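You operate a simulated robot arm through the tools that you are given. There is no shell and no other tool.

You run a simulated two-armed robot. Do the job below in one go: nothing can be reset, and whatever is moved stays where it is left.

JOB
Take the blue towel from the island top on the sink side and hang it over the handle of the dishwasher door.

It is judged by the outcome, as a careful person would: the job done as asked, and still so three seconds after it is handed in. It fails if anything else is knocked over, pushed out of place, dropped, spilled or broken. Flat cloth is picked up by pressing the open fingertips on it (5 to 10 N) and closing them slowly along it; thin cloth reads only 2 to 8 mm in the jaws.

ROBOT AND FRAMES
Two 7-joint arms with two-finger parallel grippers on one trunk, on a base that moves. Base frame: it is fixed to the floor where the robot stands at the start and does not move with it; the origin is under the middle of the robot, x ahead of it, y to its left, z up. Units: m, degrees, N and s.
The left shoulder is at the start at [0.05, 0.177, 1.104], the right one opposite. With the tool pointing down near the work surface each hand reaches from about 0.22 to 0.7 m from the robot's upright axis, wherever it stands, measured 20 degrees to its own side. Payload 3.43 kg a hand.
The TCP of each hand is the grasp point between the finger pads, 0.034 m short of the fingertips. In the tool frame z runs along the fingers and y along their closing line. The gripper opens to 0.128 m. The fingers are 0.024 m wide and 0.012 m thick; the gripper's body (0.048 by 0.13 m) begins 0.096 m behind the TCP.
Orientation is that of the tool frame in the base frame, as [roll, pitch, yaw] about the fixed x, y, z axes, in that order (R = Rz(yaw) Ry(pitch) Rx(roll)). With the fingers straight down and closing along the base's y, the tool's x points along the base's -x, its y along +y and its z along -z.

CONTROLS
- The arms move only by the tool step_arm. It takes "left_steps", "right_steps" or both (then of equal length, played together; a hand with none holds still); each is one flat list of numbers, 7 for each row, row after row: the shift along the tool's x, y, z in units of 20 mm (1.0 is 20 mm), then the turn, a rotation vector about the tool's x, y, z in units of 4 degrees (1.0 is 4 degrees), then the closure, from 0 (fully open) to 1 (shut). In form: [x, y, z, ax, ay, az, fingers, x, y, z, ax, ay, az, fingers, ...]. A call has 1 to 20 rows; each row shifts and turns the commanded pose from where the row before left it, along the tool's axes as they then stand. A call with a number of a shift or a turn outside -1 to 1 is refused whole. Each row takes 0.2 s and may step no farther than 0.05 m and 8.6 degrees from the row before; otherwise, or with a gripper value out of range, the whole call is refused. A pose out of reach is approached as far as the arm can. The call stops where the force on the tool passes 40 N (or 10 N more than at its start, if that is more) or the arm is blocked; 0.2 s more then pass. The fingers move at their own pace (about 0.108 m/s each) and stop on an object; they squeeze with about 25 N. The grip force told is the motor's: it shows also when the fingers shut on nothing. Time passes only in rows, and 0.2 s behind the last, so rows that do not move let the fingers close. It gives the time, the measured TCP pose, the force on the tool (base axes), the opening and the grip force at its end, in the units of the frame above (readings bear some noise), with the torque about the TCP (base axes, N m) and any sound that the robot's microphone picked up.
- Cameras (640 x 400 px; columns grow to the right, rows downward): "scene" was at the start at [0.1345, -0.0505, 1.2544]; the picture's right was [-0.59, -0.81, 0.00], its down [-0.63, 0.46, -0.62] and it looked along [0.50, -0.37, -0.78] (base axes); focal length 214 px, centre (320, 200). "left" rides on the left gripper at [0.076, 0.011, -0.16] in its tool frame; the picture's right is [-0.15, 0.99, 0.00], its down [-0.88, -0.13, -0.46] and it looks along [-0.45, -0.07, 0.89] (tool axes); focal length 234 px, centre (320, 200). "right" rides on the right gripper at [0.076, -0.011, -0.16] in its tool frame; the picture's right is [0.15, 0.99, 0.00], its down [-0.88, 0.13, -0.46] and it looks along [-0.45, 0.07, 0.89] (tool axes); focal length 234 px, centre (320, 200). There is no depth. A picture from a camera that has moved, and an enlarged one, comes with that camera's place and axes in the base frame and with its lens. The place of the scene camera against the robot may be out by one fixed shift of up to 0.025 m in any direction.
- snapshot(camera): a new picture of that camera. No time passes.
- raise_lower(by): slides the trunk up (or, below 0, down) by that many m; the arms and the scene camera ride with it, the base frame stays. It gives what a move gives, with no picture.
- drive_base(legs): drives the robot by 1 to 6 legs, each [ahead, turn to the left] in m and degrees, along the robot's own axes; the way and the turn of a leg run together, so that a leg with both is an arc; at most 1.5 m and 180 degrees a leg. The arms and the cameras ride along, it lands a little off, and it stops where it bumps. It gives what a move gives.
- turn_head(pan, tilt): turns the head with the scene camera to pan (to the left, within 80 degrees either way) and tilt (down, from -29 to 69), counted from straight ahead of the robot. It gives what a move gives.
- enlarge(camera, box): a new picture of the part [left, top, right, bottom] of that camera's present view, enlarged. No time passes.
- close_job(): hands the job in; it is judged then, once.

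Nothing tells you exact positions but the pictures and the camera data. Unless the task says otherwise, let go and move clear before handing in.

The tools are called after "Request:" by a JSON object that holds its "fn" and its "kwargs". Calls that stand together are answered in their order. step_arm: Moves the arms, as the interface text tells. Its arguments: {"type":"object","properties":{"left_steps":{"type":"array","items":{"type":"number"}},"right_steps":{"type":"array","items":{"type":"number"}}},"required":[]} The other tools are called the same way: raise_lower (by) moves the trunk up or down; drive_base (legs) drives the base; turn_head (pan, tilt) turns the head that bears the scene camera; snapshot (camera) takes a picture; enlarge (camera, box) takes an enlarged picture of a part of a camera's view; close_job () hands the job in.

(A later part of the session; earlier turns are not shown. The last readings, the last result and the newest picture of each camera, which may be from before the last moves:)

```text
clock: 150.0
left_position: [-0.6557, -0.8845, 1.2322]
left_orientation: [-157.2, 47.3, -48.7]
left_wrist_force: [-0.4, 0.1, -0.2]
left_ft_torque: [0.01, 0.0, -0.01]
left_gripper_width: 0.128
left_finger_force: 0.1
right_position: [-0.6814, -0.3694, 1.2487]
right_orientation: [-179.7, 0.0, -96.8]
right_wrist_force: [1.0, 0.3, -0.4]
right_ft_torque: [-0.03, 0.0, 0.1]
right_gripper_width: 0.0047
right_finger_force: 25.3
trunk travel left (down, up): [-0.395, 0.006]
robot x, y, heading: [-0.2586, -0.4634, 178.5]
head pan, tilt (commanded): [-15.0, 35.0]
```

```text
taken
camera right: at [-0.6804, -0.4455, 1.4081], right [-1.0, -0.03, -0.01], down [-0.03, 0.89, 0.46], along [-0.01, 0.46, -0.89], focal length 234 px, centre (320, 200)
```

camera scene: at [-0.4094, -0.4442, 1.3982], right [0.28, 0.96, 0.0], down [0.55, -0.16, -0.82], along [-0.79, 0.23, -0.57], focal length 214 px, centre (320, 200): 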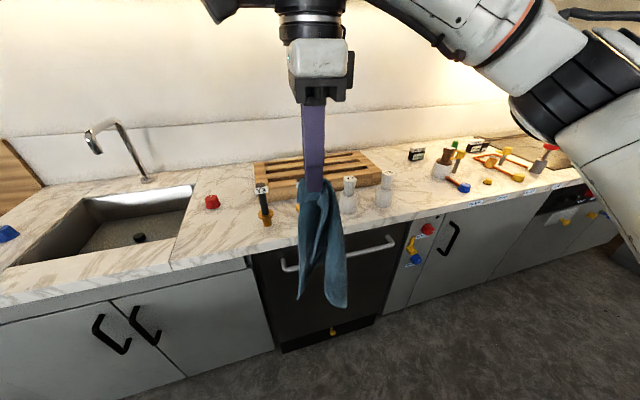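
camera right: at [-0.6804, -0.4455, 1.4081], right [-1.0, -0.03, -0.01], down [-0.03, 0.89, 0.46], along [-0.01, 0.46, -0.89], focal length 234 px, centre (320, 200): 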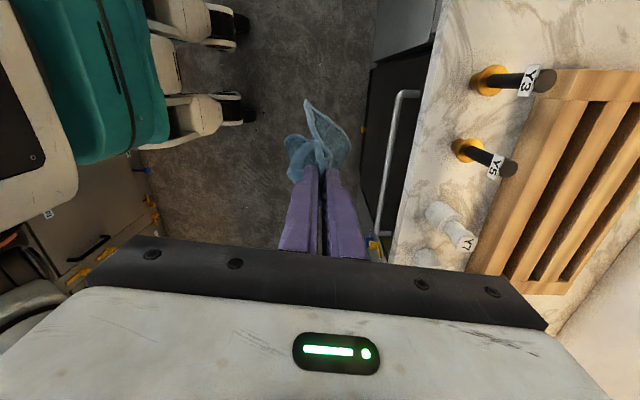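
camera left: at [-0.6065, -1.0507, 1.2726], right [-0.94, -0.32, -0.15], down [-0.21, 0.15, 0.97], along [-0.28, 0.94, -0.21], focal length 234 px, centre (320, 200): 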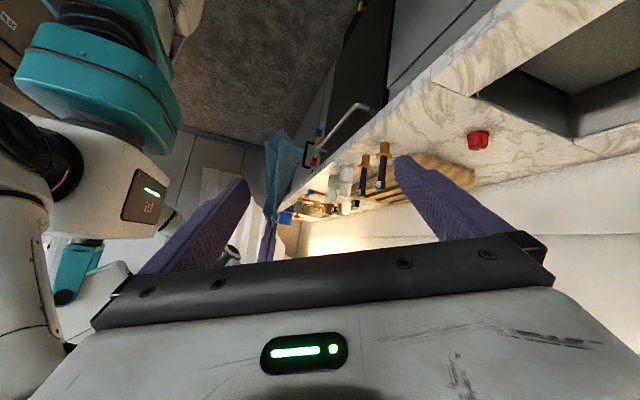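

Request:
{"fn": "enlarge", "kwargs": {"camera": "right", "box": [260, 60, 500, 260]}}

Request:
{"fn": "step_arm", "kwargs": {"right_steps": [0, 0, 0, 0, 0, 1, 1, 0, 0, 0, 0, 0, 1, 1, 0, 0, 0, 0, 0, 1, 1, 0, 0, 0, 0, 0, 1, 1, 0, 0, 0, 0, 0, 1, 1, 0, 0, 0, 0, 0, 1, 1, 0, 0, 0, 0, 0, 1, 1, 0, 0, 0, 0, 0, 1, 1, 0, 0, 0, 0, 0, 1, 1, 0, 0, 0, 0, 0, 1, 1, 0, 0, 0, 0, 0, 1, 1, 0, 0, 0, 0, 0, 1, 1, 0, 0, 0, 0, 0, 1, 1, 0, 0, 0, 0, 0, 1, 1]}}

Request:
{"fn": "enlarge", "kwargs": {"camera": "right", "box": [200, 60, 440, 240]}}

Request:
{"fn": "enlarge", "kwargs": {"camera": "scene", "box": [220, 60, 440, 320]}}

Request:
{"fn": "enlarge", "kwargs": {"camera": "left", "box": [200, 80, 440, 260]}}

```text
2.00 times, centred on (380, 160) of right
camera zoom: at [-0.6804, -0.4455, 1.4081], right [-1.0, -0.03, -0.01], down [-0.03, 0.89, 0.46], along [-0.01, 0.46, -0.89], focal length 468 px, centre (200, 280)
```

zoom: 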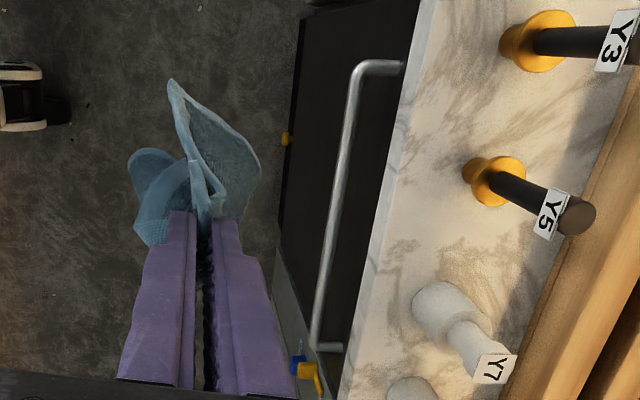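

```text
clock: 153.0
left_position: [-0.6545, -0.8841, 1.231]
left_orientation: [-157.2, 47.3, -48.7]
left_wrist_force: [-0.3, 0.0, -0.1]
left_ft_torque: [0.01, -0.02, -0.01]
left_gripper_width: 0.1281
left_finger_force: 0.1
right_position: [-0.6797, -0.3685, 1.2493]
right_orientation: [-179.8, 0.3, -152.8]
right_wrist_force: [0.1, -0.3, 0.2]
right_ft_torque: [-0.02, -0.01, 0.08]
right_gripper_width: 0.0045
right_finger_force: 24.5
trunk travel left (down, up): [-0.395, 0.006]
robot x, y, heading: [-0.2553, -0.4632, 178.5]
head pan, tilt (commanded): [-15.0, 35.0]
```

```text
2.22 times, centred on (320, 150) of right
camera zoom: at [-0.7445, -0.4136, 1.407], right [-0.58, 0.81, 0.0], down [0.72, 0.52, 0.46], along [0.38, 0.27, -0.89], focal length 520 px, centre (320, 311)
```

zoom: 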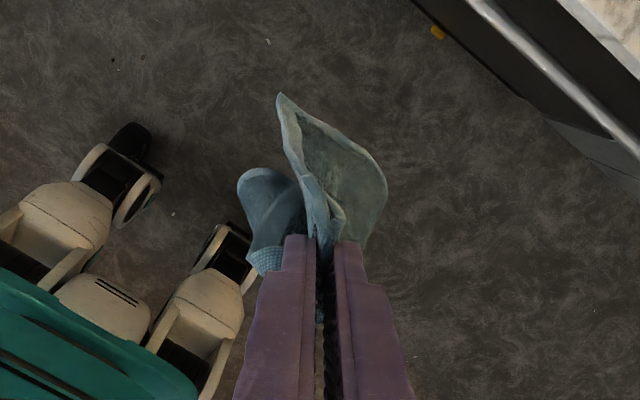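

```text
1.54 times, centred on (330, 190) of scene
camera zoom: at [-0.4094, -0.4442, 1.3982], right [0.28, 0.96, 0.0], down [0.55, -0.16, -0.82], along [-0.79, 0.23, -0.57], focal length 330 px, centre (305, 215)
```

zoom: 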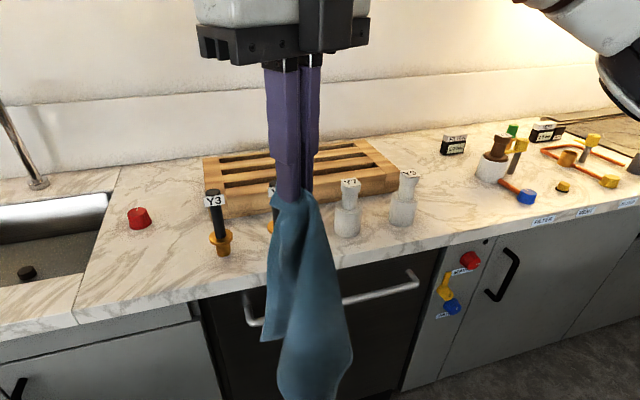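

```text
2.22 times, centred on (320, 170) of left
camera zoom: at [-0.6065, -1.0508, 1.2726], right [-0.94, -0.32, -0.15], down [-0.21, 0.15, 0.97], along [-0.28, 0.94, -0.21], focal length 520 px, centre (320, 267)
```

zoom: 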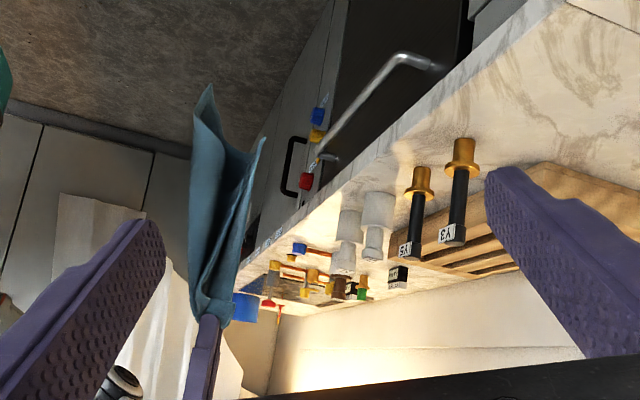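

I now have the geometry: the free corner X is at about (-0.692, -0.43, 0.985), and three views agree. The hem from the gripped corner to X is the towel's long edge, and the leaf opens toward the left hand. Before moving the hands together I check where the left elbow is.

Request:
{"fn": "turn_head", "kwargs": {"pan": 30, "tilt": 15}}

Request:
{"fn": "snapshot", "kwargs": {"camera": "scene"}}

```text
clock: 154.1
left_position: [-0.6559, -0.8845, 1.2314]
left_orientation: [-157.2, 47.3, -48.7]
left_wrist_force: [0.1, -0.4, 0.2]
left_ft_torque: [-0.02, 0.01, -0.04]
left_gripper_width: 0.1283
left_finger_force: 0.1
right_position: [-0.6806, -0.369, 1.2493]
right_orientation: [-179.8, 0.3, -152.6]
right_wrist_force: [0.3, 0.3, 0.1]
right_ft_torque: [-0.02, 0.03, 0.09]
right_gripper_width: 0.0049
right_finger_force: 24.6
trunk travel left (down, up): [-0.395, 0.006]
robot x, y, heading: [-0.2584, -0.4674, 178.6]
head pan, tilt (commanded): [30.0, 15.0]
```

```text
taken
camera scene: at [-0.407, -0.5137, 1.4302], right [-0.48, 0.88, 0.0], down [0.23, 0.12, -0.97], along [-0.85, -0.46, -0.26], focal length 214 px, centre (320, 200)
```

scene: 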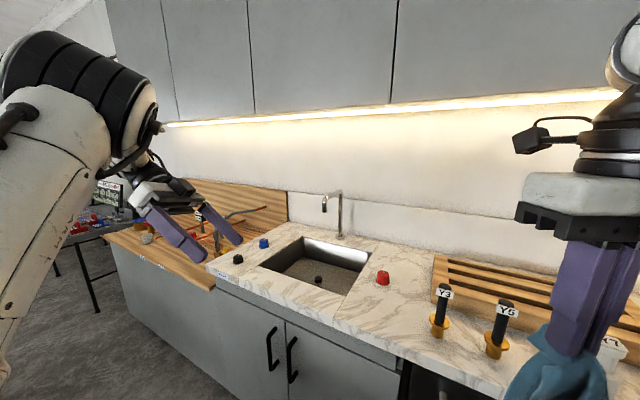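

The left elbow is high and out to the left, so there is room. I will bring the right hand a bit left and forward, and re-measure the free corner.

Request:
{"fn": "step_arm", "kwargs": {"right_steps": [0.787, -0.634, 0, 0, 0, 0, 1, 0.787, -0.634, 0, 0, 0, 0, 1, 0.787, -0.634, 0, 0, 0, 0, 1, 0.787, -0.634, 0, 0, 0, 0, 1, 0.787, -0.634, 0, 0, 0, 0, 1, 0.787, -0.634, 0, 0, 0, 0, 1, 0, 0, 0, 0, 0, 0, 1, 0, 0, 0, 0, 0, 0, 1], "left_steps": [0, 0, 0, 0, 0, 0, 0.2, 0, 0, 0, 0, 0, 0, 0.4, 0, 0, 0, 0, 0, 0, 0.5, 0, 0, 0, 0, 0, 0, 0.5, 0, 0, 0, 0, 0, 0, 0.5, 0, 0, 0, 0, 0, 0, 0.5, 0, 0, 0, 0, 0, 0, 0.5, 0, 0, 0, 0, 0, 0, 0.5]}}

Request:
{"fn": "turn_head", "kwargs": {"pan": 10, "tilt": 40}}

Request:
{"fn": "snapshot", "kwargs": {"camera": "scene"}}

Request:
{"fn": "enlarge", "kwargs": {"camera": "left", "box": [200, 60, 440, 260]}}

```text
clock: 155.9
left_position: [-0.6547, -0.8843, 1.2305]
left_orientation: [-157.1, 47.2, -48.6]
left_wrist_force: [0.1, 0.2, -0.4]
left_ft_torque: [-0.01, 0.02, -0.04]
left_gripper_width: 0.0637
left_finger_force: 0.0
right_position: [-0.7293, -0.4782, 1.2493]
right_orientation: [-179.8, 0.4, -152.6]
right_wrist_force: [-0.1, 0.7, -0.3]
right_ft_torque: [0.01, 0.04, 0.07]
right_gripper_width: 0.0049
right_finger_force: 25.5
trunk travel left (down, up): [-0.395, 0.006]
robot x, y, heading: [-0.2627, -0.4624, 178.4]
head pan, tilt (commanded): [30.0, 15.0]
```

```text
clock: 156.8
left_position: [-0.6558, -0.8839, 1.2327]
left_orientation: [-157.2, 47.2, -48.7]
left_wrist_force: [0.0, -0.8, 0.1]
left_ft_torque: [0.0, 0.01, 0.01]
left_gripper_width: 0.064
left_finger_force: 0.0
right_position: [-0.7278, -0.4796, 1.2488]
right_orientation: [-179.8, 0.3, -152.6]
right_wrist_force: [-0.2, -0.2, -0.1]
right_ft_torque: [-0.03, 0.0, 0.08]
right_gripper_width: 0.005
right_finger_force: 24.7
trunk travel left (down, up): [-0.395, 0.006]
robot x, y, heading: [-0.2578, -0.4661, 178.8]
head pan, tilt (commanded): [10.0, 40.0]
```

```text
taken
camera scene: at [-0.409, -0.4818, 1.3907], right [-0.15, 0.99, 0.0], down [0.64, 0.1, -0.77], along [-0.76, -0.11, -0.64], focal length 214 px, centre (320, 200)
```

scene: 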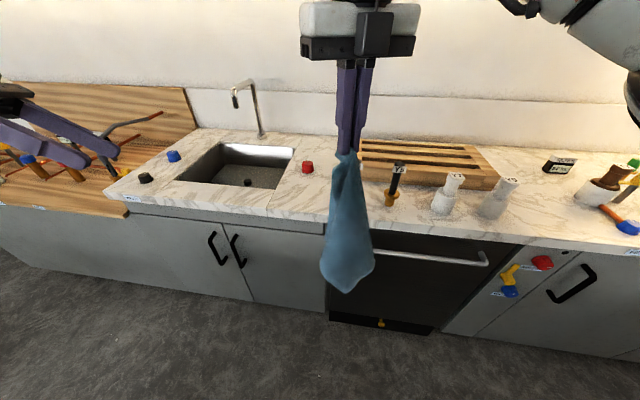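

```text
2.00 times, centred on (320, 160) of left
camera zoom: at [-0.6064, -1.0508, 1.2726], right [-0.94, -0.32, -0.15], down [-0.21, 0.15, 0.97], along [-0.28, 0.94, -0.21], focal length 468 px, centre (320, 280)
```

zoom: 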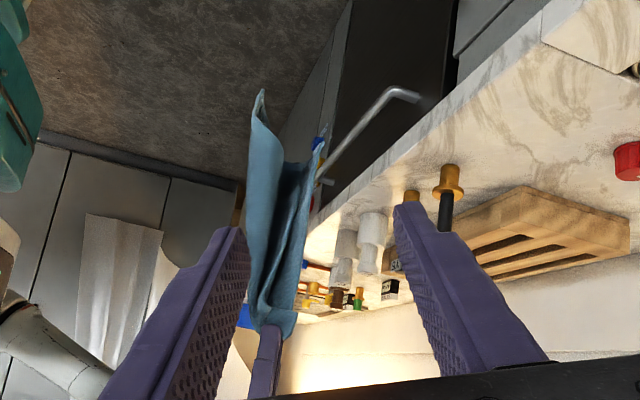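

Request:
{"fn": "enlarge", "kwargs": {"camera": "left", "box": [260, 90, 360, 240]}}

Request:
{"fn": "enlarge", "kwargs": {"camera": "scene", "box": [280, 120, 420, 310]}}

Request:
{"fn": "enlarge", "kwargs": {"camera": "right", "box": [220, 60, 420, 220]}}

```text
2.67 times, centred on (310, 165) of left
camera zoom: at [-0.6064, -1.0508, 1.2726], right [-0.94, -0.32, -0.15], down [-0.21, 0.15, 0.97], along [-0.28, 0.94, -0.21], focal length 624 px, centre (347, 293)
```

zoom: 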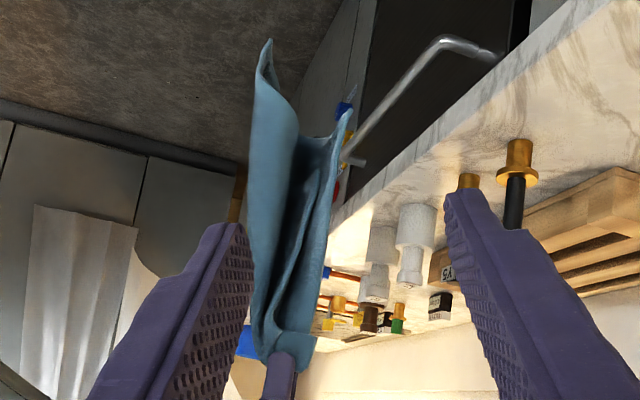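

```text
2.11 times, centred on (350, 215) of scene
camera zoom: at [-0.409, -0.4818, 1.3907], right [-0.15, 0.99, 0.0], down [0.64, 0.1, -0.77], along [-0.76, -0.11, -0.64], focal length 452 px, centre (257, 168)
```

zoom: 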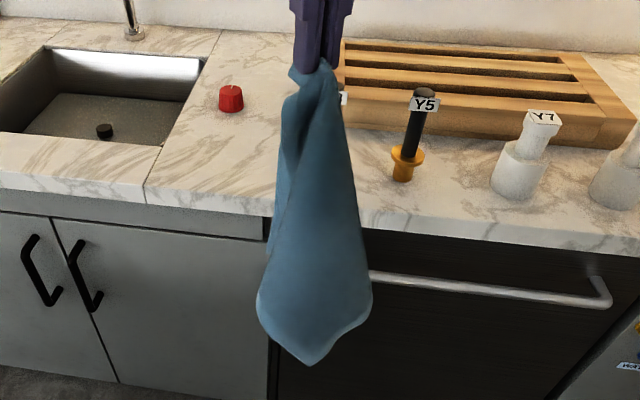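

```text
2.50 times, centred on (320, 140) of right
camera zoom: at [-0.7929, -0.5238, 1.407], right [-0.58, 0.81, 0.0], down [0.72, 0.52, 0.46], along [0.38, 0.27, -0.89], focal length 585 px, centre (320, 350)
```

zoom: 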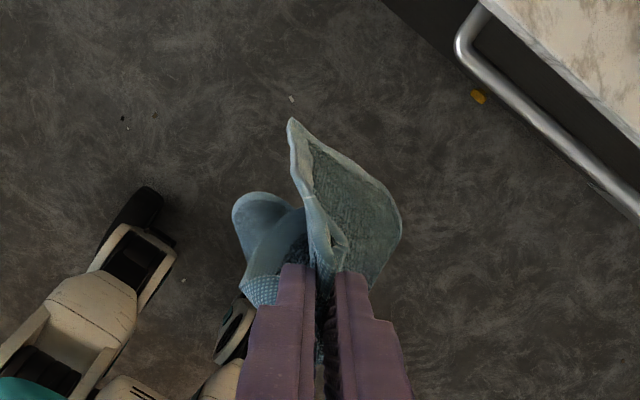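

Corner X is now at about (-0.742, -0.513, 0.975) from the left and right wrist views, hanging below the right hand at its left side. I will bring the left hand to a pre-grasp point about 9 cm short of the hem, fingers half open.

Request:
{"fn": "step_arm", "kwargs": {"left_steps": [-0.207, -0.041, 0.955, 0, 0, 0, 0.5, -0.207, -0.041, 0.955, 0, 0, 0, 0.5, -0.207, -0.041, 0.955, 0, 0, 0, 0.5, -0.207, -0.041, 0.955, 0, 0, 0, 0.5, -0.207, -0.041, 0.955, 0, 0, 0, 0.5, -0.207, -0.041, 0.955, 0, 0, 0, 0.5, -0.207, -0.041, 0.955, 0, 0, 0, 0.5, -0.207, -0.041, 0.955, 0, 0, 0, 0.5, -0.207, -0.041, 0.955, 0, 0, 0, 0.5, -0.207, -0.041, 0.955, 0, 0, 0, 0.5, -0.207, -0.041, 0.955, 0, 0, 0, 0.5, -0.207, -0.041, 0.955, 0, 0, 0, 0.5, -0.207, -0.041, 0.955, 0, 0, 0, 0.5, -0.207, -0.041, 0.955, 0, 0, 0, 0.5, -0.207, -0.041, 0.955, 0, 0, 0, 0.5, -0.207, -0.041, 0.955, 0, 0, 0, 0.5]}}

Request:
{"fn": "snapshot", "kwargs": {"camera": "left"}}

Request:
{"fn": "snapshot", "kwargs": {"camera": "scene"}}

```text
clock: 160.2
left_position: [-0.7219, -0.6347, 1.0827]
left_orientation: [-152.2, 48.0, -40.9]
left_wrist_force: [-0.2, 0.2, 0.7]
left_ft_torque: [-0.03, 0.02, -0.01]
left_gripper_width: 0.0639
left_finger_force: 0.1
right_position: [-0.73, -0.4782, 1.2494]
right_orientation: [-179.7, 0.3, -152.6]
right_wrist_force: [-0.6, 0.6, 0.3]
right_ft_torque: [-0.04, 0.0, 0.09]
right_gripper_width: 0.0048
right_finger_force: 24.9
trunk travel left (down, up): [-0.395, 0.006]
robot x, y, heading: [-0.259, -0.4665, 178.7]
head pan, tilt (commanded): [10.0, 40.0]
```

```text
taken
camera left: at [-0.6629, -0.7992, 1.117], right [-0.91, -0.37, -0.2], down [-0.25, 0.09, 0.96], along [-0.34, 0.92, -0.17], focal length 234 px, centre (320, 200)
```

left: 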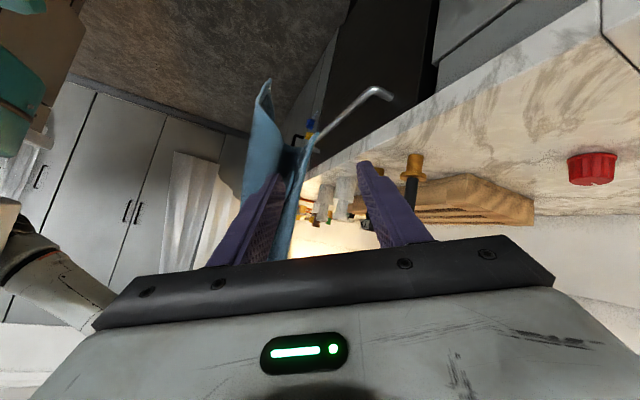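

```text
taken
camera scene: at [-0.4091, -0.4815, 1.3906], right [-0.15, 0.99, 0.0], down [0.64, 0.1, -0.77], along [-0.76, -0.11, -0.64], focal length 214 px, centre (320, 200)
```

scene: 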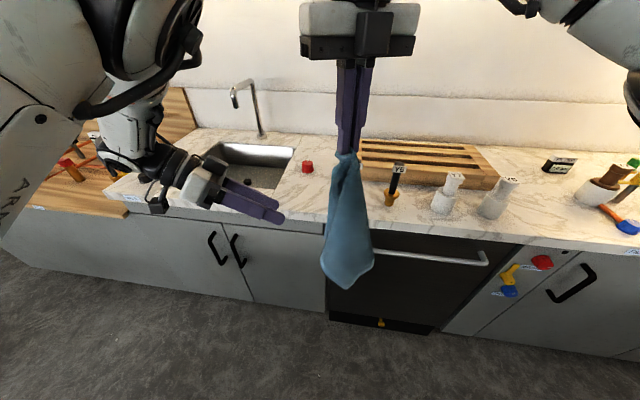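

Request:
{"fn": "enlarge", "kwargs": {"camera": "left", "box": [220, 70, 400, 250]}}

Request:
{"fn": "enlarge", "kwargs": {"camera": "right", "box": [220, 60, 420, 220]}}

Request:
{"fn": "enlarge", "kwargs": {"camera": "scene", "box": [260, 120, 420, 300]}}

```text
2.22 times, centred on (310, 160) of left
camera zoom: at [-0.6629, -0.7992, 1.117], right [-0.91, -0.37, -0.2], down [-0.25, 0.09, 0.96], along [-0.34, 0.92, -0.17], focal length 520 px, centre (342, 289)
```

zoom: 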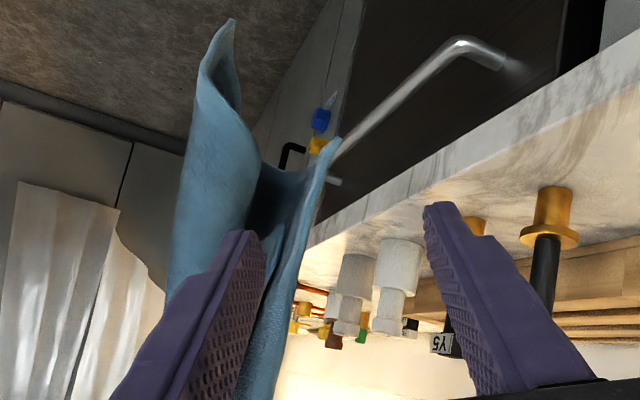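

```text
2.50 times, centred on (320, 140) of right
camera zoom: at [-0.793, -0.5236, 1.407], right [-0.58, 0.81, 0.0], down [0.72, 0.52, 0.46], along [0.38, 0.27, -0.89], focal length 585 px, centre (320, 350)
```

zoom: 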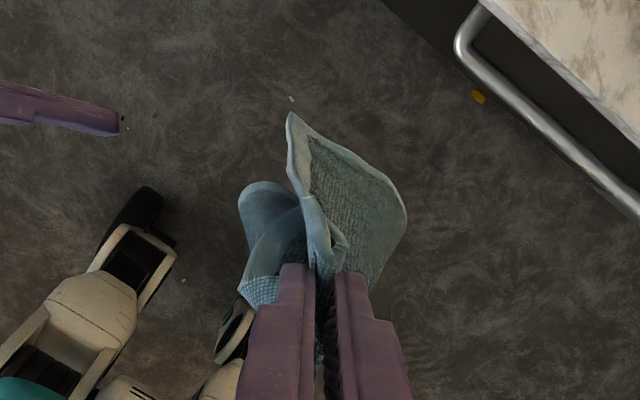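

```text
2.22 times, centred on (340, 210) of scene
camera zoom: at [-0.4091, -0.4815, 1.3906], right [-0.15, 0.99, 0.0], down [0.64, 0.1, -0.77], along [-0.76, -0.11, -0.64], focal length 477 px, centre (276, 178)
```

zoom: 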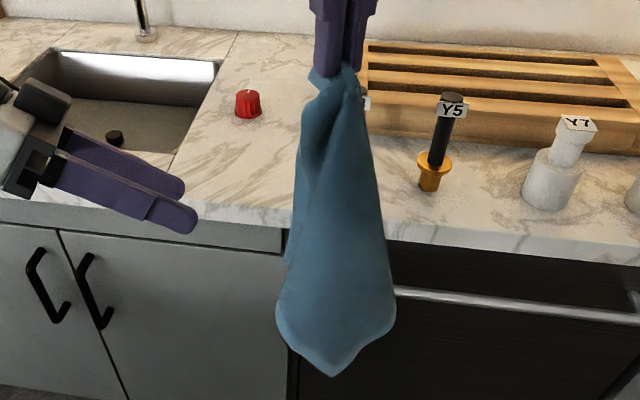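

The free hem lies between the left fingers' lines. I will advance along the finger direction in two stages and check between.

Request:
{"fn": "step_arm", "kwargs": {"left_steps": [-0.1, 0, 0.8, 0, 0, 0, 0.5, -0.1, 0, 0.8, 0, 0, 0, 0.5, -0.1, 0, 0.8, 0, 0, 0, 0.5, -0.1, 0, 0.8, 0, 0, 0, 0.5, -0.1, 0, 0.8, 0, 0, 0, 0.5, 0, 0, 0, 0, 0, 0, 0.5, 0, 0, 0, 0, 0, 0, 0.5]}}

Request:
{"fn": "snapshot", "kwargs": {"camera": "left"}}

Request:
{"fn": "enlarge", "kwargs": {"camera": "right", "box": [220, 60, 420, 220]}}

Request:
{"fn": "enlarge", "kwargs": {"camera": "scene", "box": [260, 120, 420, 300]}}

```text
clock: 161.8
left_position: [-0.7561, -0.5946, 1.0551]
left_orientation: [-154.1, 49.6, -42.6]
left_wrist_force: [-0.2, 0.2, -0.4]
left_ft_torque: [0.03, 0.01, -0.02]
left_gripper_width: 0.0637
left_finger_force: 0.0
left hand out of reach, approached as far as the arm can: row 3, 4, 5
right_position: [-0.7302, -0.4805, 1.2491]
right_orientation: [-179.8, 0.3, -152.5]
right_wrist_force: [1.0, -0.2, -1.3]
right_ft_torque: [0.01, 0.02, 0.09]
right_gripper_width: 0.0047
right_finger_force: 24.7
trunk travel left (down, up): [-0.395, 0.006]
robot x, y, heading: [-0.2587, -0.4674, 178.6]
head pan, tilt (commanded): [10.0, 40.0]
```

```text
taken
camera left: at [-0.6968, -0.7586, 1.0882], right [-0.91, -0.37, -0.17], down [-0.21, 0.08, 0.97], along [-0.34, 0.93, -0.16], focal length 234 px, centre (320, 200)
```

left: 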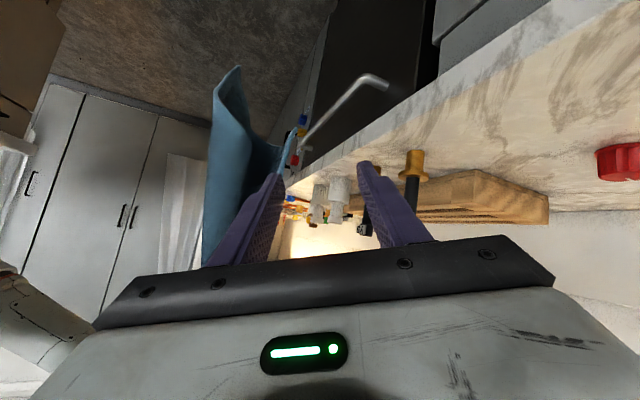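

```text
2.50 times, centred on (320, 140) of right
camera zoom: at [-0.7929, -0.5238, 1.407], right [-0.58, 0.81, 0.0], down [0.72, 0.52, 0.46], along [0.38, 0.27, -0.89], focal length 585 px, centre (320, 350)
```

zoom: 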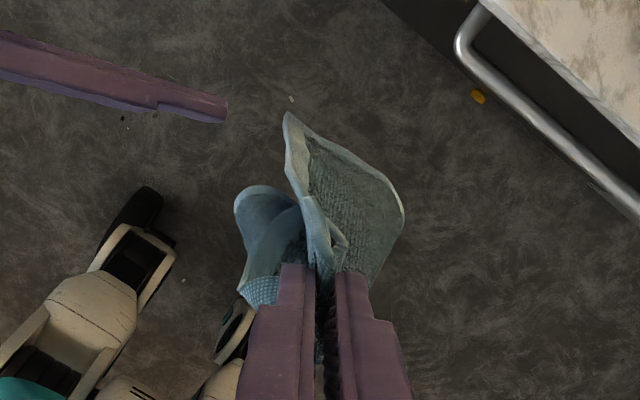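

```text
2.22 times, centred on (340, 210) of scene
camera zoom: at [-0.409, -0.4817, 1.3906], right [-0.15, 0.99, 0.0], down [0.64, 0.1, -0.77], along [-0.76, -0.11, -0.64], focal length 477 px, centre (276, 178)
```

zoom: 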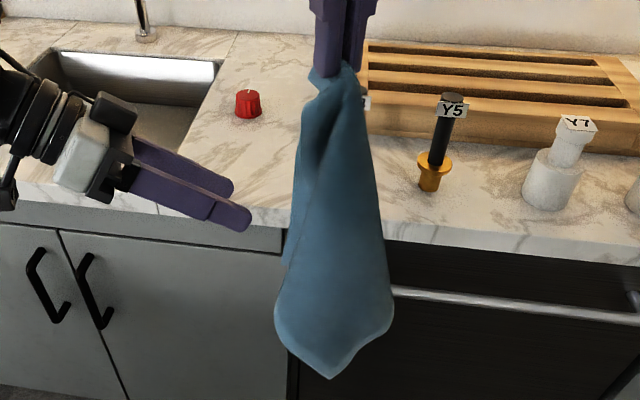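

The left arm stops short here, so I will bring the towel to it instead. First I lower the left hand a little so the right arm can stay within reach.

Request:
{"fn": "step_arm", "kwargs": {"left_steps": [0.5, 0.19, 0.39, 0, 0, 0, 0.5, 0.5, 0.19, 0.39, 0, 0, 0, 0.5, 0.5, 0.19, 0.39, 0, 0, 0, 0.5, 0.5, 0.19, 0.39, 0, 0, 0, 0.5, 0, 0, 0, 0, 0, 0, 0.5]}}

Request:
{"fn": "snapshot", "kwargs": {"camera": "left"}}

```text
clock: 163.0
left_position: [-0.7546, -0.5919, 1.0008]
left_orientation: [-155.8, 48.9, -44.8]
left_wrist_force: [-0.3, -0.5, -0.2]
left_ft_torque: [0.04, 0.0, 0.01]
left_gripper_width: 0.0639
left_finger_force: 0.0
right_position: [-0.7306, -0.4796, 1.2487]
right_orientation: [-179.9, 0.4, -152.6]
right_wrist_force: [0.2, -0.6, -1.2]
right_ft_torque: [0.0, 0.02, 0.08]
right_gripper_width: 0.0047
right_finger_force: 25.0
trunk travel left (down, up): [-0.395, 0.006]
robot x, y, heading: [-0.2576, -0.4667, 178.7]
head pan, tilt (commanded): [10.0, 40.0]
```

```text
taken
camera left: at [-0.6978, -0.7561, 1.037], right [-0.92, -0.36, -0.16], down [-0.21, 0.11, 0.97], along [-0.33, 0.93, -0.18], focal length 234 px, centre (320, 200)
```

left: 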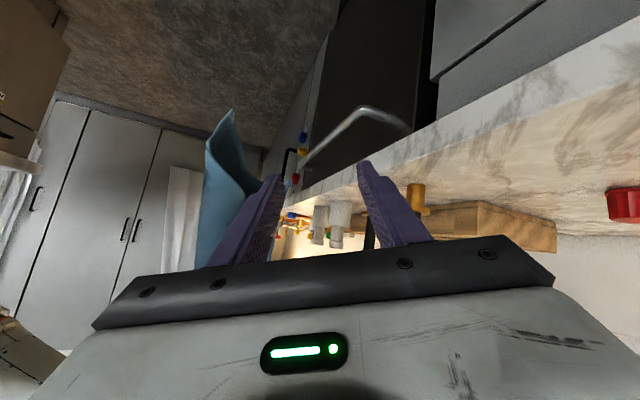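

Request:
{"fn": "step_arm", "kwargs": {"right_steps": [0.437, -0.43, 0.687, 0, 0, 0, 1, 0.437, -0.43, 0.687, 0, 0, 0, 1, 0.437, -0.43, 0.687, 0, 0, 0, 1, 0, 0, 0, 0, 0, 0, 1, 0, 0, 0, 0, 0, 0, 1, 0, 0, 0, 0, 0, 0, 1]}}

Request:
{"fn": "enlarge", "kwargs": {"camera": "left", "box": [180, 80, 420, 260]}}

Request:
{"fn": "enlarge", "kwargs": {"camera": "right", "box": [200, 60, 420, 220]}}

Request:
{"fn": "enlarge", "kwargs": {"camera": "scene", "box": [240, 120, 400, 300]}}

```text
clock: 164.4
left_position: [-0.7538, -0.5927, 0.9974]
left_orientation: [-155.5, 48.1, -44.6]
left_wrist_force: [0.2, 0.0, 0.2]
left_ft_torque: [-0.01, 0.0, 0.02]
left_gripper_width: 0.0643
left_finger_force: 0.0
right_position: [-0.7397, -0.5146, 1.2078]
right_orientation: [-179.8, 0.4, -152.6]
right_wrist_force: [0.5, -0.3, -1.5]
right_ft_torque: [-0.02, -0.03, 0.07]
right_gripper_width: 0.0048
right_finger_force: 25.0
trunk travel left (down, up): [-0.395, 0.006]
robot x, y, heading: [-0.257, -0.4659, 178.5]
head pan, tilt (commanded): [10.0, 40.0]
```

```text
2.22 times, centred on (300, 170) of left
camera zoom: at [-0.6962, -0.757, 1.0343], right [-0.92, -0.36, -0.16], down [-0.22, 0.12, 0.97], along [-0.33, 0.93, -0.18], focal length 520 px, centre (364, 267)
```

zoom: 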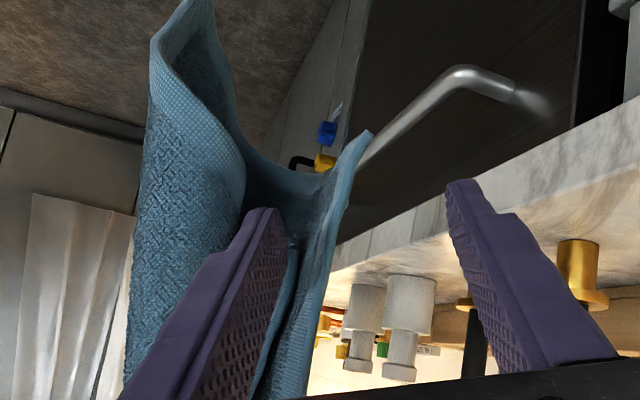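

```text
2.50 times, centred on (310, 140) of right
camera zoom: at [-0.8045, -0.5585, 1.3657], right [-0.58, 0.81, 0.0], down [0.72, 0.52, 0.46], along [0.38, 0.27, -0.89], focal length 585 px, centre (345, 350)
```

zoom: 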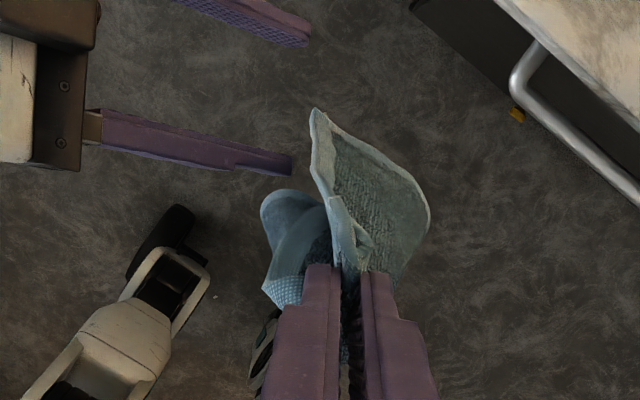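

```text
2.22 times, centred on (320, 210) of scene
camera zoom: at [-0.409, -0.4817, 1.3907], right [-0.15, 0.99, 0.0], down [0.64, 0.1, -0.77], along [-0.76, -0.11, -0.64], focal length 477 px, centre (320, 178)
```

zoom: 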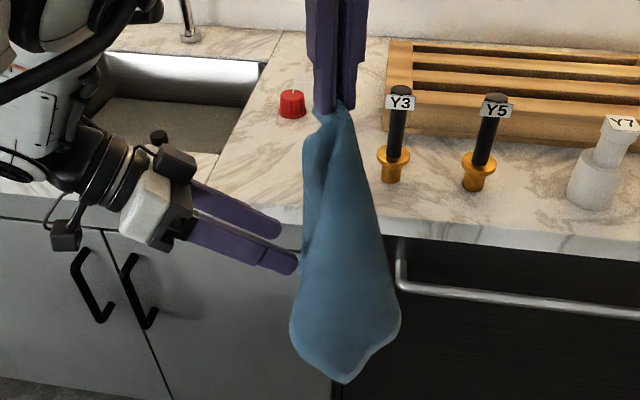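

The hem is now lined up: X sits 7 cm ahead of the left grasp point and about 2 cm below its line, between the two left fingers. I will slide the towel into the open left jaws with the right hand.

Request:
{"fn": "step_arm", "kwargs": {"right_steps": [0.127, -0.546, -0.424, 0, 0, 0, 1, 0.127, -0.546, -0.424, 0, 0, 0, 1, 0.127, -0.546, -0.424, 0, 0, 0, 1, 0.127, -0.546, -0.424, 0, 0, 0, 1, 0.127, -0.546, -0.424, 0, 0, 0, 1, 0, 0, 0, 0, 0, 0, 1, 0, 0, 0, 0, 0, 0, 1]}}

Request:
{"fn": "enlarge", "kwargs": {"camera": "left", "box": [180, 80, 420, 260]}}

Request:
{"fn": "enlarge", "kwargs": {"camera": "right", "box": [200, 60, 420, 220]}}

Request:
{"fn": "enlarge", "kwargs": {"camera": "scene", "box": [240, 120, 400, 300]}}

```text
clock: 166.2
left_position: [-0.7529, -0.593, 0.9967]
left_orientation: [-155.2, 48.2, -44.0]
left_wrist_force: [0.5, 0.5, 0.8]
left_ft_torque: [0.04, 0.02, 0.01]
left_gripper_width: 0.0642
left_finger_force: 0.1
right_position: [-0.7583, -0.5212, 1.2606]
right_orientation: [-176.1, -0.3, -158.3]
right_wrist_force: [0.5, 0.0, -0.4]
right_ft_torque: [0.03, 0.02, 0.07]
right_gripper_width: 0.0047
right_finger_force: 24.7
trunk travel left (down, up): [-0.395, 0.006]
robot x, y, heading: [-0.2582, -0.4667, 178.6]
head pan, tilt (commanded): [10.0, 40.0]
stopped in row 7 (right hand): the arm was blocked; the commanded pose is now the measured one
```

```text
2.22 times, centred on (300, 170) of left
camera zoom: at [-0.6958, -0.7579, 1.0334], right [-0.92, -0.36, -0.17], down [-0.22, 0.11, 0.97], along [-0.33, 0.93, -0.18], focal length 520 px, centre (364, 267)
```

zoom: 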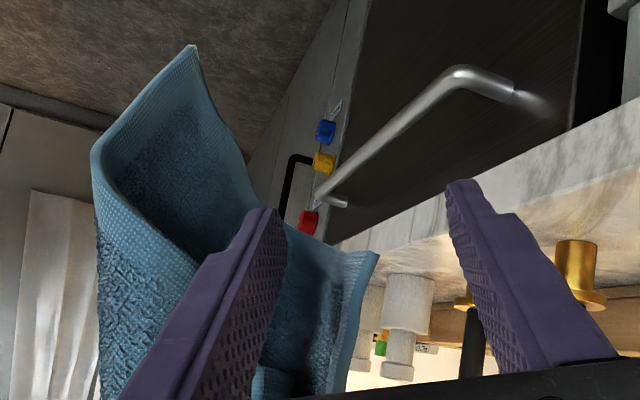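

```text
2.50 times, centred on (310, 140) of right
camera zoom: at [-0.8279, -0.548, 1.4192], right [-0.5, 0.86, -0.07], down [0.76, 0.47, 0.44], along [0.41, 0.17, -0.89], focal length 585 px, centre (345, 350)
```

zoom: 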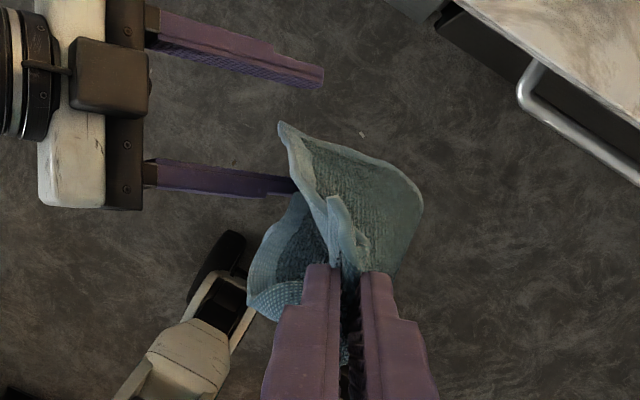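

```text
2.22 times, centred on (320, 210) of scene
camera zoom: at [-0.4093, -0.4817, 1.3906], right [-0.15, 0.99, 0.0], down [0.64, 0.1, -0.77], along [-0.76, -0.11, -0.64], focal length 477 px, centre (320, 178)
```

zoom: 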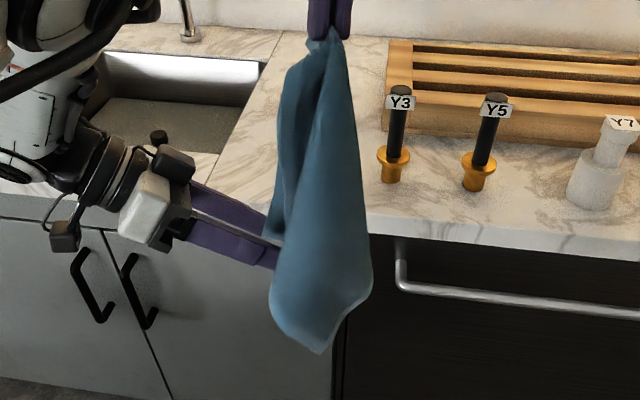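

The right arm reached its limit but the corner is now between the left fingers, only a bit high. Lowering the right hand by 2.5 cm should drop the hem fully into the jaws.

Request:
{"fn": "step_arm", "kwargs": {"right_steps": [0, 0, 0.62, 0, 0, 0, 1, 0, 0, 0.62, 0, 0, 0, 1, 0, 0, 0, 0, 0, 0, 1]}}

Request:
{"fn": "enlarge", "kwargs": {"camera": "left", "box": [180, 80, 420, 260]}}

Request:
{"fn": "enlarge", "kwargs": {"camera": "right", "box": [200, 60, 420, 220]}}

```text
clock: 167.0
left_position: [-0.7539, -0.5933, 0.9978]
left_orientation: [-155.1, 48.4, -44.2]
left_wrist_force: [-0.5, -0.1, -0.1]
left_ft_torque: [-0.02, -0.01, 0.01]
left_gripper_width: 0.064
left_finger_force: 0.0
right_position: [-0.7546, -0.5252, 1.2335]
right_orientation: [-176.5, -0.2, -158.1]
right_wrist_force: [-0.6, -1.0, -0.3]
right_ft_torque: [-0.02, 0.01, 0.09]
right_gripper_width: 0.0049
right_finger_force: 25.1
trunk travel left (down, up): [-0.395, 0.006]
robot x, y, heading: [-0.2592, -0.466, 178.8]
head pan, tilt (commanded): [10.0, 40.0]
```

```text
2.22 times, centred on (300, 170) of left
camera zoom: at [-0.6958, -0.7579, 1.0337], right [-0.92, -0.36, -0.17], down [-0.22, 0.11, 0.97], along [-0.33, 0.93, -0.18], focal length 520 px, centre (364, 267)
```

zoom: 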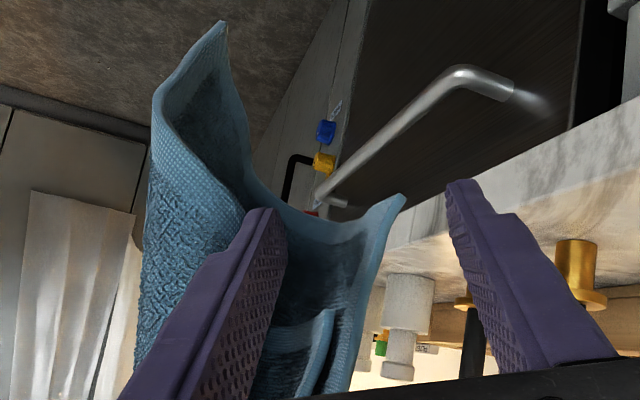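

```text
2.50 times, centred on (310, 140) of right
camera zoom: at [-0.8243, -0.5531, 1.3939], right [-0.5, 0.86, -0.06], down [0.76, 0.48, 0.44], along [0.41, 0.18, -0.89], focal length 585 px, centre (345, 350)
```

zoom: 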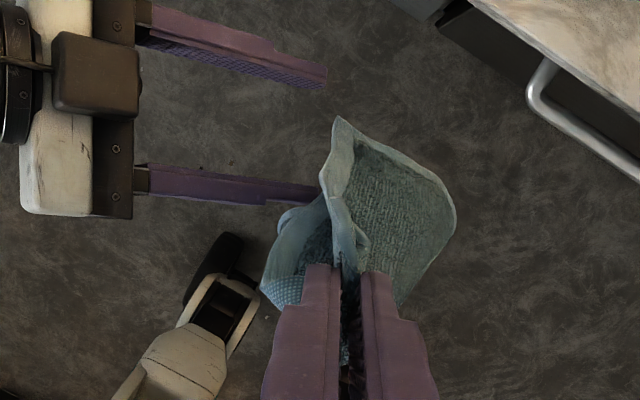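

The cloth swung slightly away and both arms are near their reach limits at this height. Lowering both hands together by 14 cm brings the wrists level with the shoulders and should give the right arm more reach.

Request:
{"fn": "step_arm", "kwargs": {"left_steps": [0.749, 0.272, 0.606, 0, 0, 0, 0.5, 0.749, 0.272, 0.606, 0, 0, 0, 0.5, 0.749, 0.272, 0.606, 0, 0, 0, 0.5, 0.749, 0.272, 0.606, 0, 0, 0, 0.5, 0.749, 0.272, 0.606, 0, 0, 0, 0.5, 0.749, 0.272, 0.606, 0, 0, 0, 0.5, 0.749, 0.272, 0.606, 0, 0, 0, 0.5, 0, 0, 0, 0, 0, 0, 0.5], "right_steps": [0, 0, 1, 0, 0, 0, 1, 0, 0, 1, 0, 0, 0, 1, 0, 0, 1, 0, 0, 0, 1, 0, 0, 1, 0, 0, 0, 1, 0, 0, 1, 0, 0, 0, 1, 0, 0, 1, 0, 0, 0, 1, 0, 0, 1, 0, 0, 0, 1, 0, 0, 0, 0, 0, 0, 1]}}

Request:
{"fn": "enlarge", "kwargs": {"camera": "left", "box": [180, 80, 420, 260]}}

Request:
{"fn": "enlarge", "kwargs": {"camera": "right", "box": [200, 60, 420, 220]}}

Request:
{"fn": "snapshot", "kwargs": {"camera": "scene"}}

```text
clock: 168.8
left_position: [-0.7522, -0.592, 0.8583]
left_orientation: [-155.4, 48.3, -44.5]
left_wrist_force: [0.6, 0.1, 0.2]
left_ft_torque: [-0.01, 0.01, -0.03]
left_gripper_width: 0.0641
left_finger_force: 0.1
right_position: [-0.752, -0.5327, 1.094]
right_orientation: [-176.4, -0.2, -158.1]
right_wrist_force: [0.3, -0.5, -0.4]
right_ft_torque: [0.07, 0.07, 0.05]
right_gripper_width: 0.0048
right_finger_force: 25.2
trunk travel left (down, up): [-0.395, 0.006]
robot x, y, heading: [-0.2623, -0.4635, 178.5]
head pan, tilt (commanded): [10.0, 40.0]
```

```text
2.22 times, centred on (300, 170) of left
camera zoom: at [-0.6949, -0.7569, 0.8949], right [-0.92, -0.36, -0.16], down [-0.22, 0.12, 0.97], along [-0.33, 0.93, -0.18], focal length 520 px, centre (364, 267)
```

zoom: 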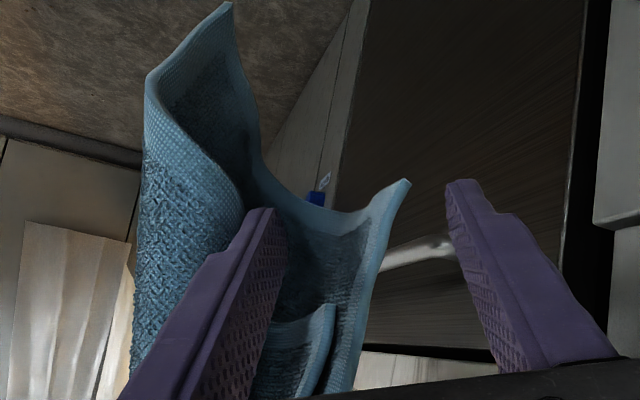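

```text
2.50 times, centred on (310, 140) of right
camera zoom: at [-0.822, -0.5613, 1.2532], right [-0.5, 0.86, -0.06], down [0.76, 0.48, 0.44], along [0.41, 0.18, -0.89], focal length 585 px, centre (345, 350)
```

zoom: 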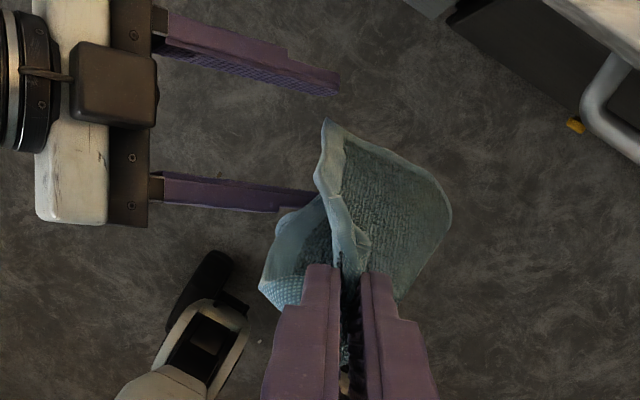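

```text
taken
camera scene: at [-0.4088, -0.4817, 1.3907], right [-0.15, 0.99, 0.0], down [0.64, 0.1, -0.77], along [-0.76, -0.11, -0.64], focal length 214 px, centre (320, 200)
```

scene: 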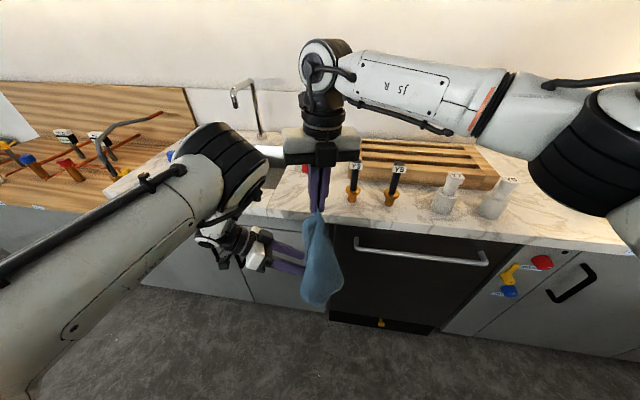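

Request:
{"fn": "step_arm", "kwargs": {"left_steps": [-0.2, 0.2, 0.38, 0, 0, 0, 0.5, -0.2, 0.2, 0.38, 0, 0, 0, 0.5, -0.2, 0.2, 0.38, 0, 0, 0, 0.5, 0, 0, 0, 0, 0, 0, 0.5, 0, 0, 0, 0, 0, 0, 0.5], "right_steps": [0.075, -0.2, 0, 0, 0, 0, 1, 0.075, -0.2, 0, 0, 0, 0, 1, 0.075, -0.2, 0, 0, 0, 0, 1, 0, 0, 0, 0, 0, 0, 1, 0, 0, 0, 0, 0, 0, 1]}}

Request:
{"fn": "enlarge", "kwargs": {"camera": "left", "box": [180, 80, 420, 260]}}

Request:
{"fn": "enlarge", "kwargs": {"camera": "right", "box": [200, 60, 420, 220]}}

```text
clock: 170.0
left_position: [-0.7723, -0.5736, 0.849]
left_orientation: [-155.3, 48.1, -44.6]
left_wrist_force: [-0.8, 0.5, 1.1]
left_ft_torque: [0.0, 0.01, 0.02]
left_gripper_width: 0.064
left_finger_force: 0.1
right_position: [-0.7518, -0.5459, 1.0957]
right_orientation: [-176.4, -0.2, -158.2]
right_wrist_force: [-0.5, -0.3, -0.3]
right_ft_torque: [0.03, 0.02, 0.09]
right_gripper_width: 0.005
right_finger_force: 25.2
trunk travel left (down, up): [-0.395, 0.006]
robot x, y, heading: [-0.2596, -0.4635, 178.7]
head pan, tilt (commanded): [10.0, 40.0]
```

```text
2.22 times, centred on (300, 170) of left
camera zoom: at [-0.7159, -0.7381, 0.8853], right [-0.92, -0.36, -0.17], down [-0.22, 0.12, 0.97], along [-0.33, 0.93, -0.18], focal length 520 px, centre (364, 267)
```

zoom: 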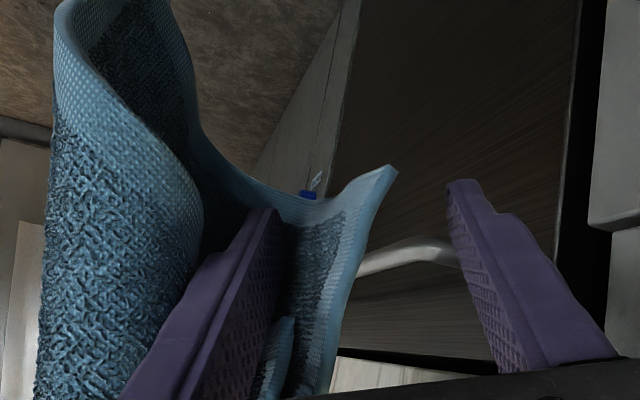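

```text
2.50 times, centred on (310, 140) of right
camera zoom: at [-0.8216, -0.5746, 1.2545], right [-0.5, 0.86, -0.06], down [0.76, 0.48, 0.44], along [0.41, 0.18, -0.89], focal length 585 px, centre (345, 350)
```

zoom: 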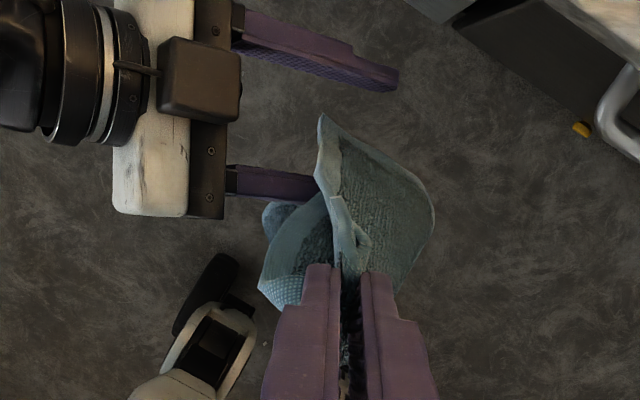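

Now the hem is straddled: one left finger is inside the leaf and the other outside, with X about 2.8 cm below the grasp line. I will close the left fingers.

Request:
{"fn": "step_arm", "kwargs": {"left_steps": [0, 0, 0, 0, 0, 0, 0.6, 0, 0, 0, 0, 0, 0, 0.7, 0, 0, 0, 0, 0, 0, 0.8, 0, 0, 0, 0, 0, 0, 0.9, 0, 0, 0, 0, 0, 0, 1, 0, 0, 0, 0, 0, 0, 1, 0, 0, 0, 0, 0, 0, 1, 0, 0, 0, 0, 0, 0, 1]}}

Request:
{"fn": "enlarge", "kwargs": {"camera": "left", "box": [180, 80, 420, 260]}}

Request:
{"fn": "enlarge", "kwargs": {"camera": "right", "box": [200, 60, 420, 220]}}

Request:
{"fn": "snapshot", "kwargs": {"camera": "scene"}}

```text
clock: 171.8
left_position: [-0.7727, -0.5726, 0.8493]
left_orientation: [-155.4, 48.3, -44.6]
left_wrist_force: [0.4, 0.0, -1.0]
left_ft_torque: [0.0, -0.03, 0.01]
left_gripper_width: 0.003
left_finger_force: 24.8
right_position: [-0.7522, -0.5458, 1.095]
right_orientation: [-176.4, -0.1, -158.1]
right_wrist_force: [-0.5, -0.3, 0.2]
right_ft_torque: [0.02, 0.04, 0.05]
right_gripper_width: 0.005
right_finger_force: 25.1
trunk travel left (down, up): [-0.395, 0.006]
robot x, y, heading: [-0.2605, -0.4658, 178.5]
head pan, tilt (commanded): [10.0, 40.0]
```

```text
2.22 times, centred on (300, 170) of left
camera zoom: at [-0.7159, -0.7382, 0.8854], right [-0.92, -0.36, -0.16], down [-0.22, 0.12, 0.97], along [-0.33, 0.93, -0.18], focal length 520 px, centre (364, 267)
```

zoom: 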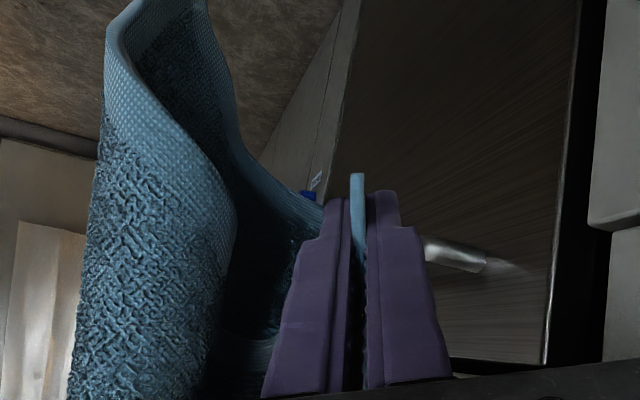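

```text
2.50 times, centred on (310, 140) of right
camera zoom: at [-0.8217, -0.5744, 1.2546], right [-0.5, 0.86, -0.06], down [0.76, 0.48, 0.44], along [0.41, 0.18, -0.89], focal length 585 px, centre (345, 350)
```

zoom: 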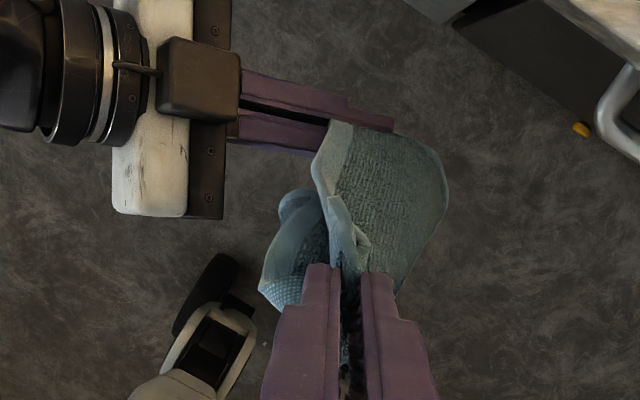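

```text
taken
camera scene: at [-0.409, -0.4818, 1.3906], right [-0.15, 0.99, 0.0], down [0.64, 0.1, -0.77], along [-0.76, -0.11, -0.64], focal length 214 px, centre (320, 200)
```

scene: 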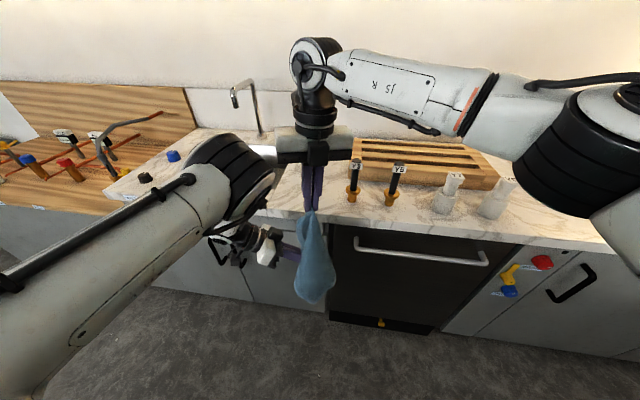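

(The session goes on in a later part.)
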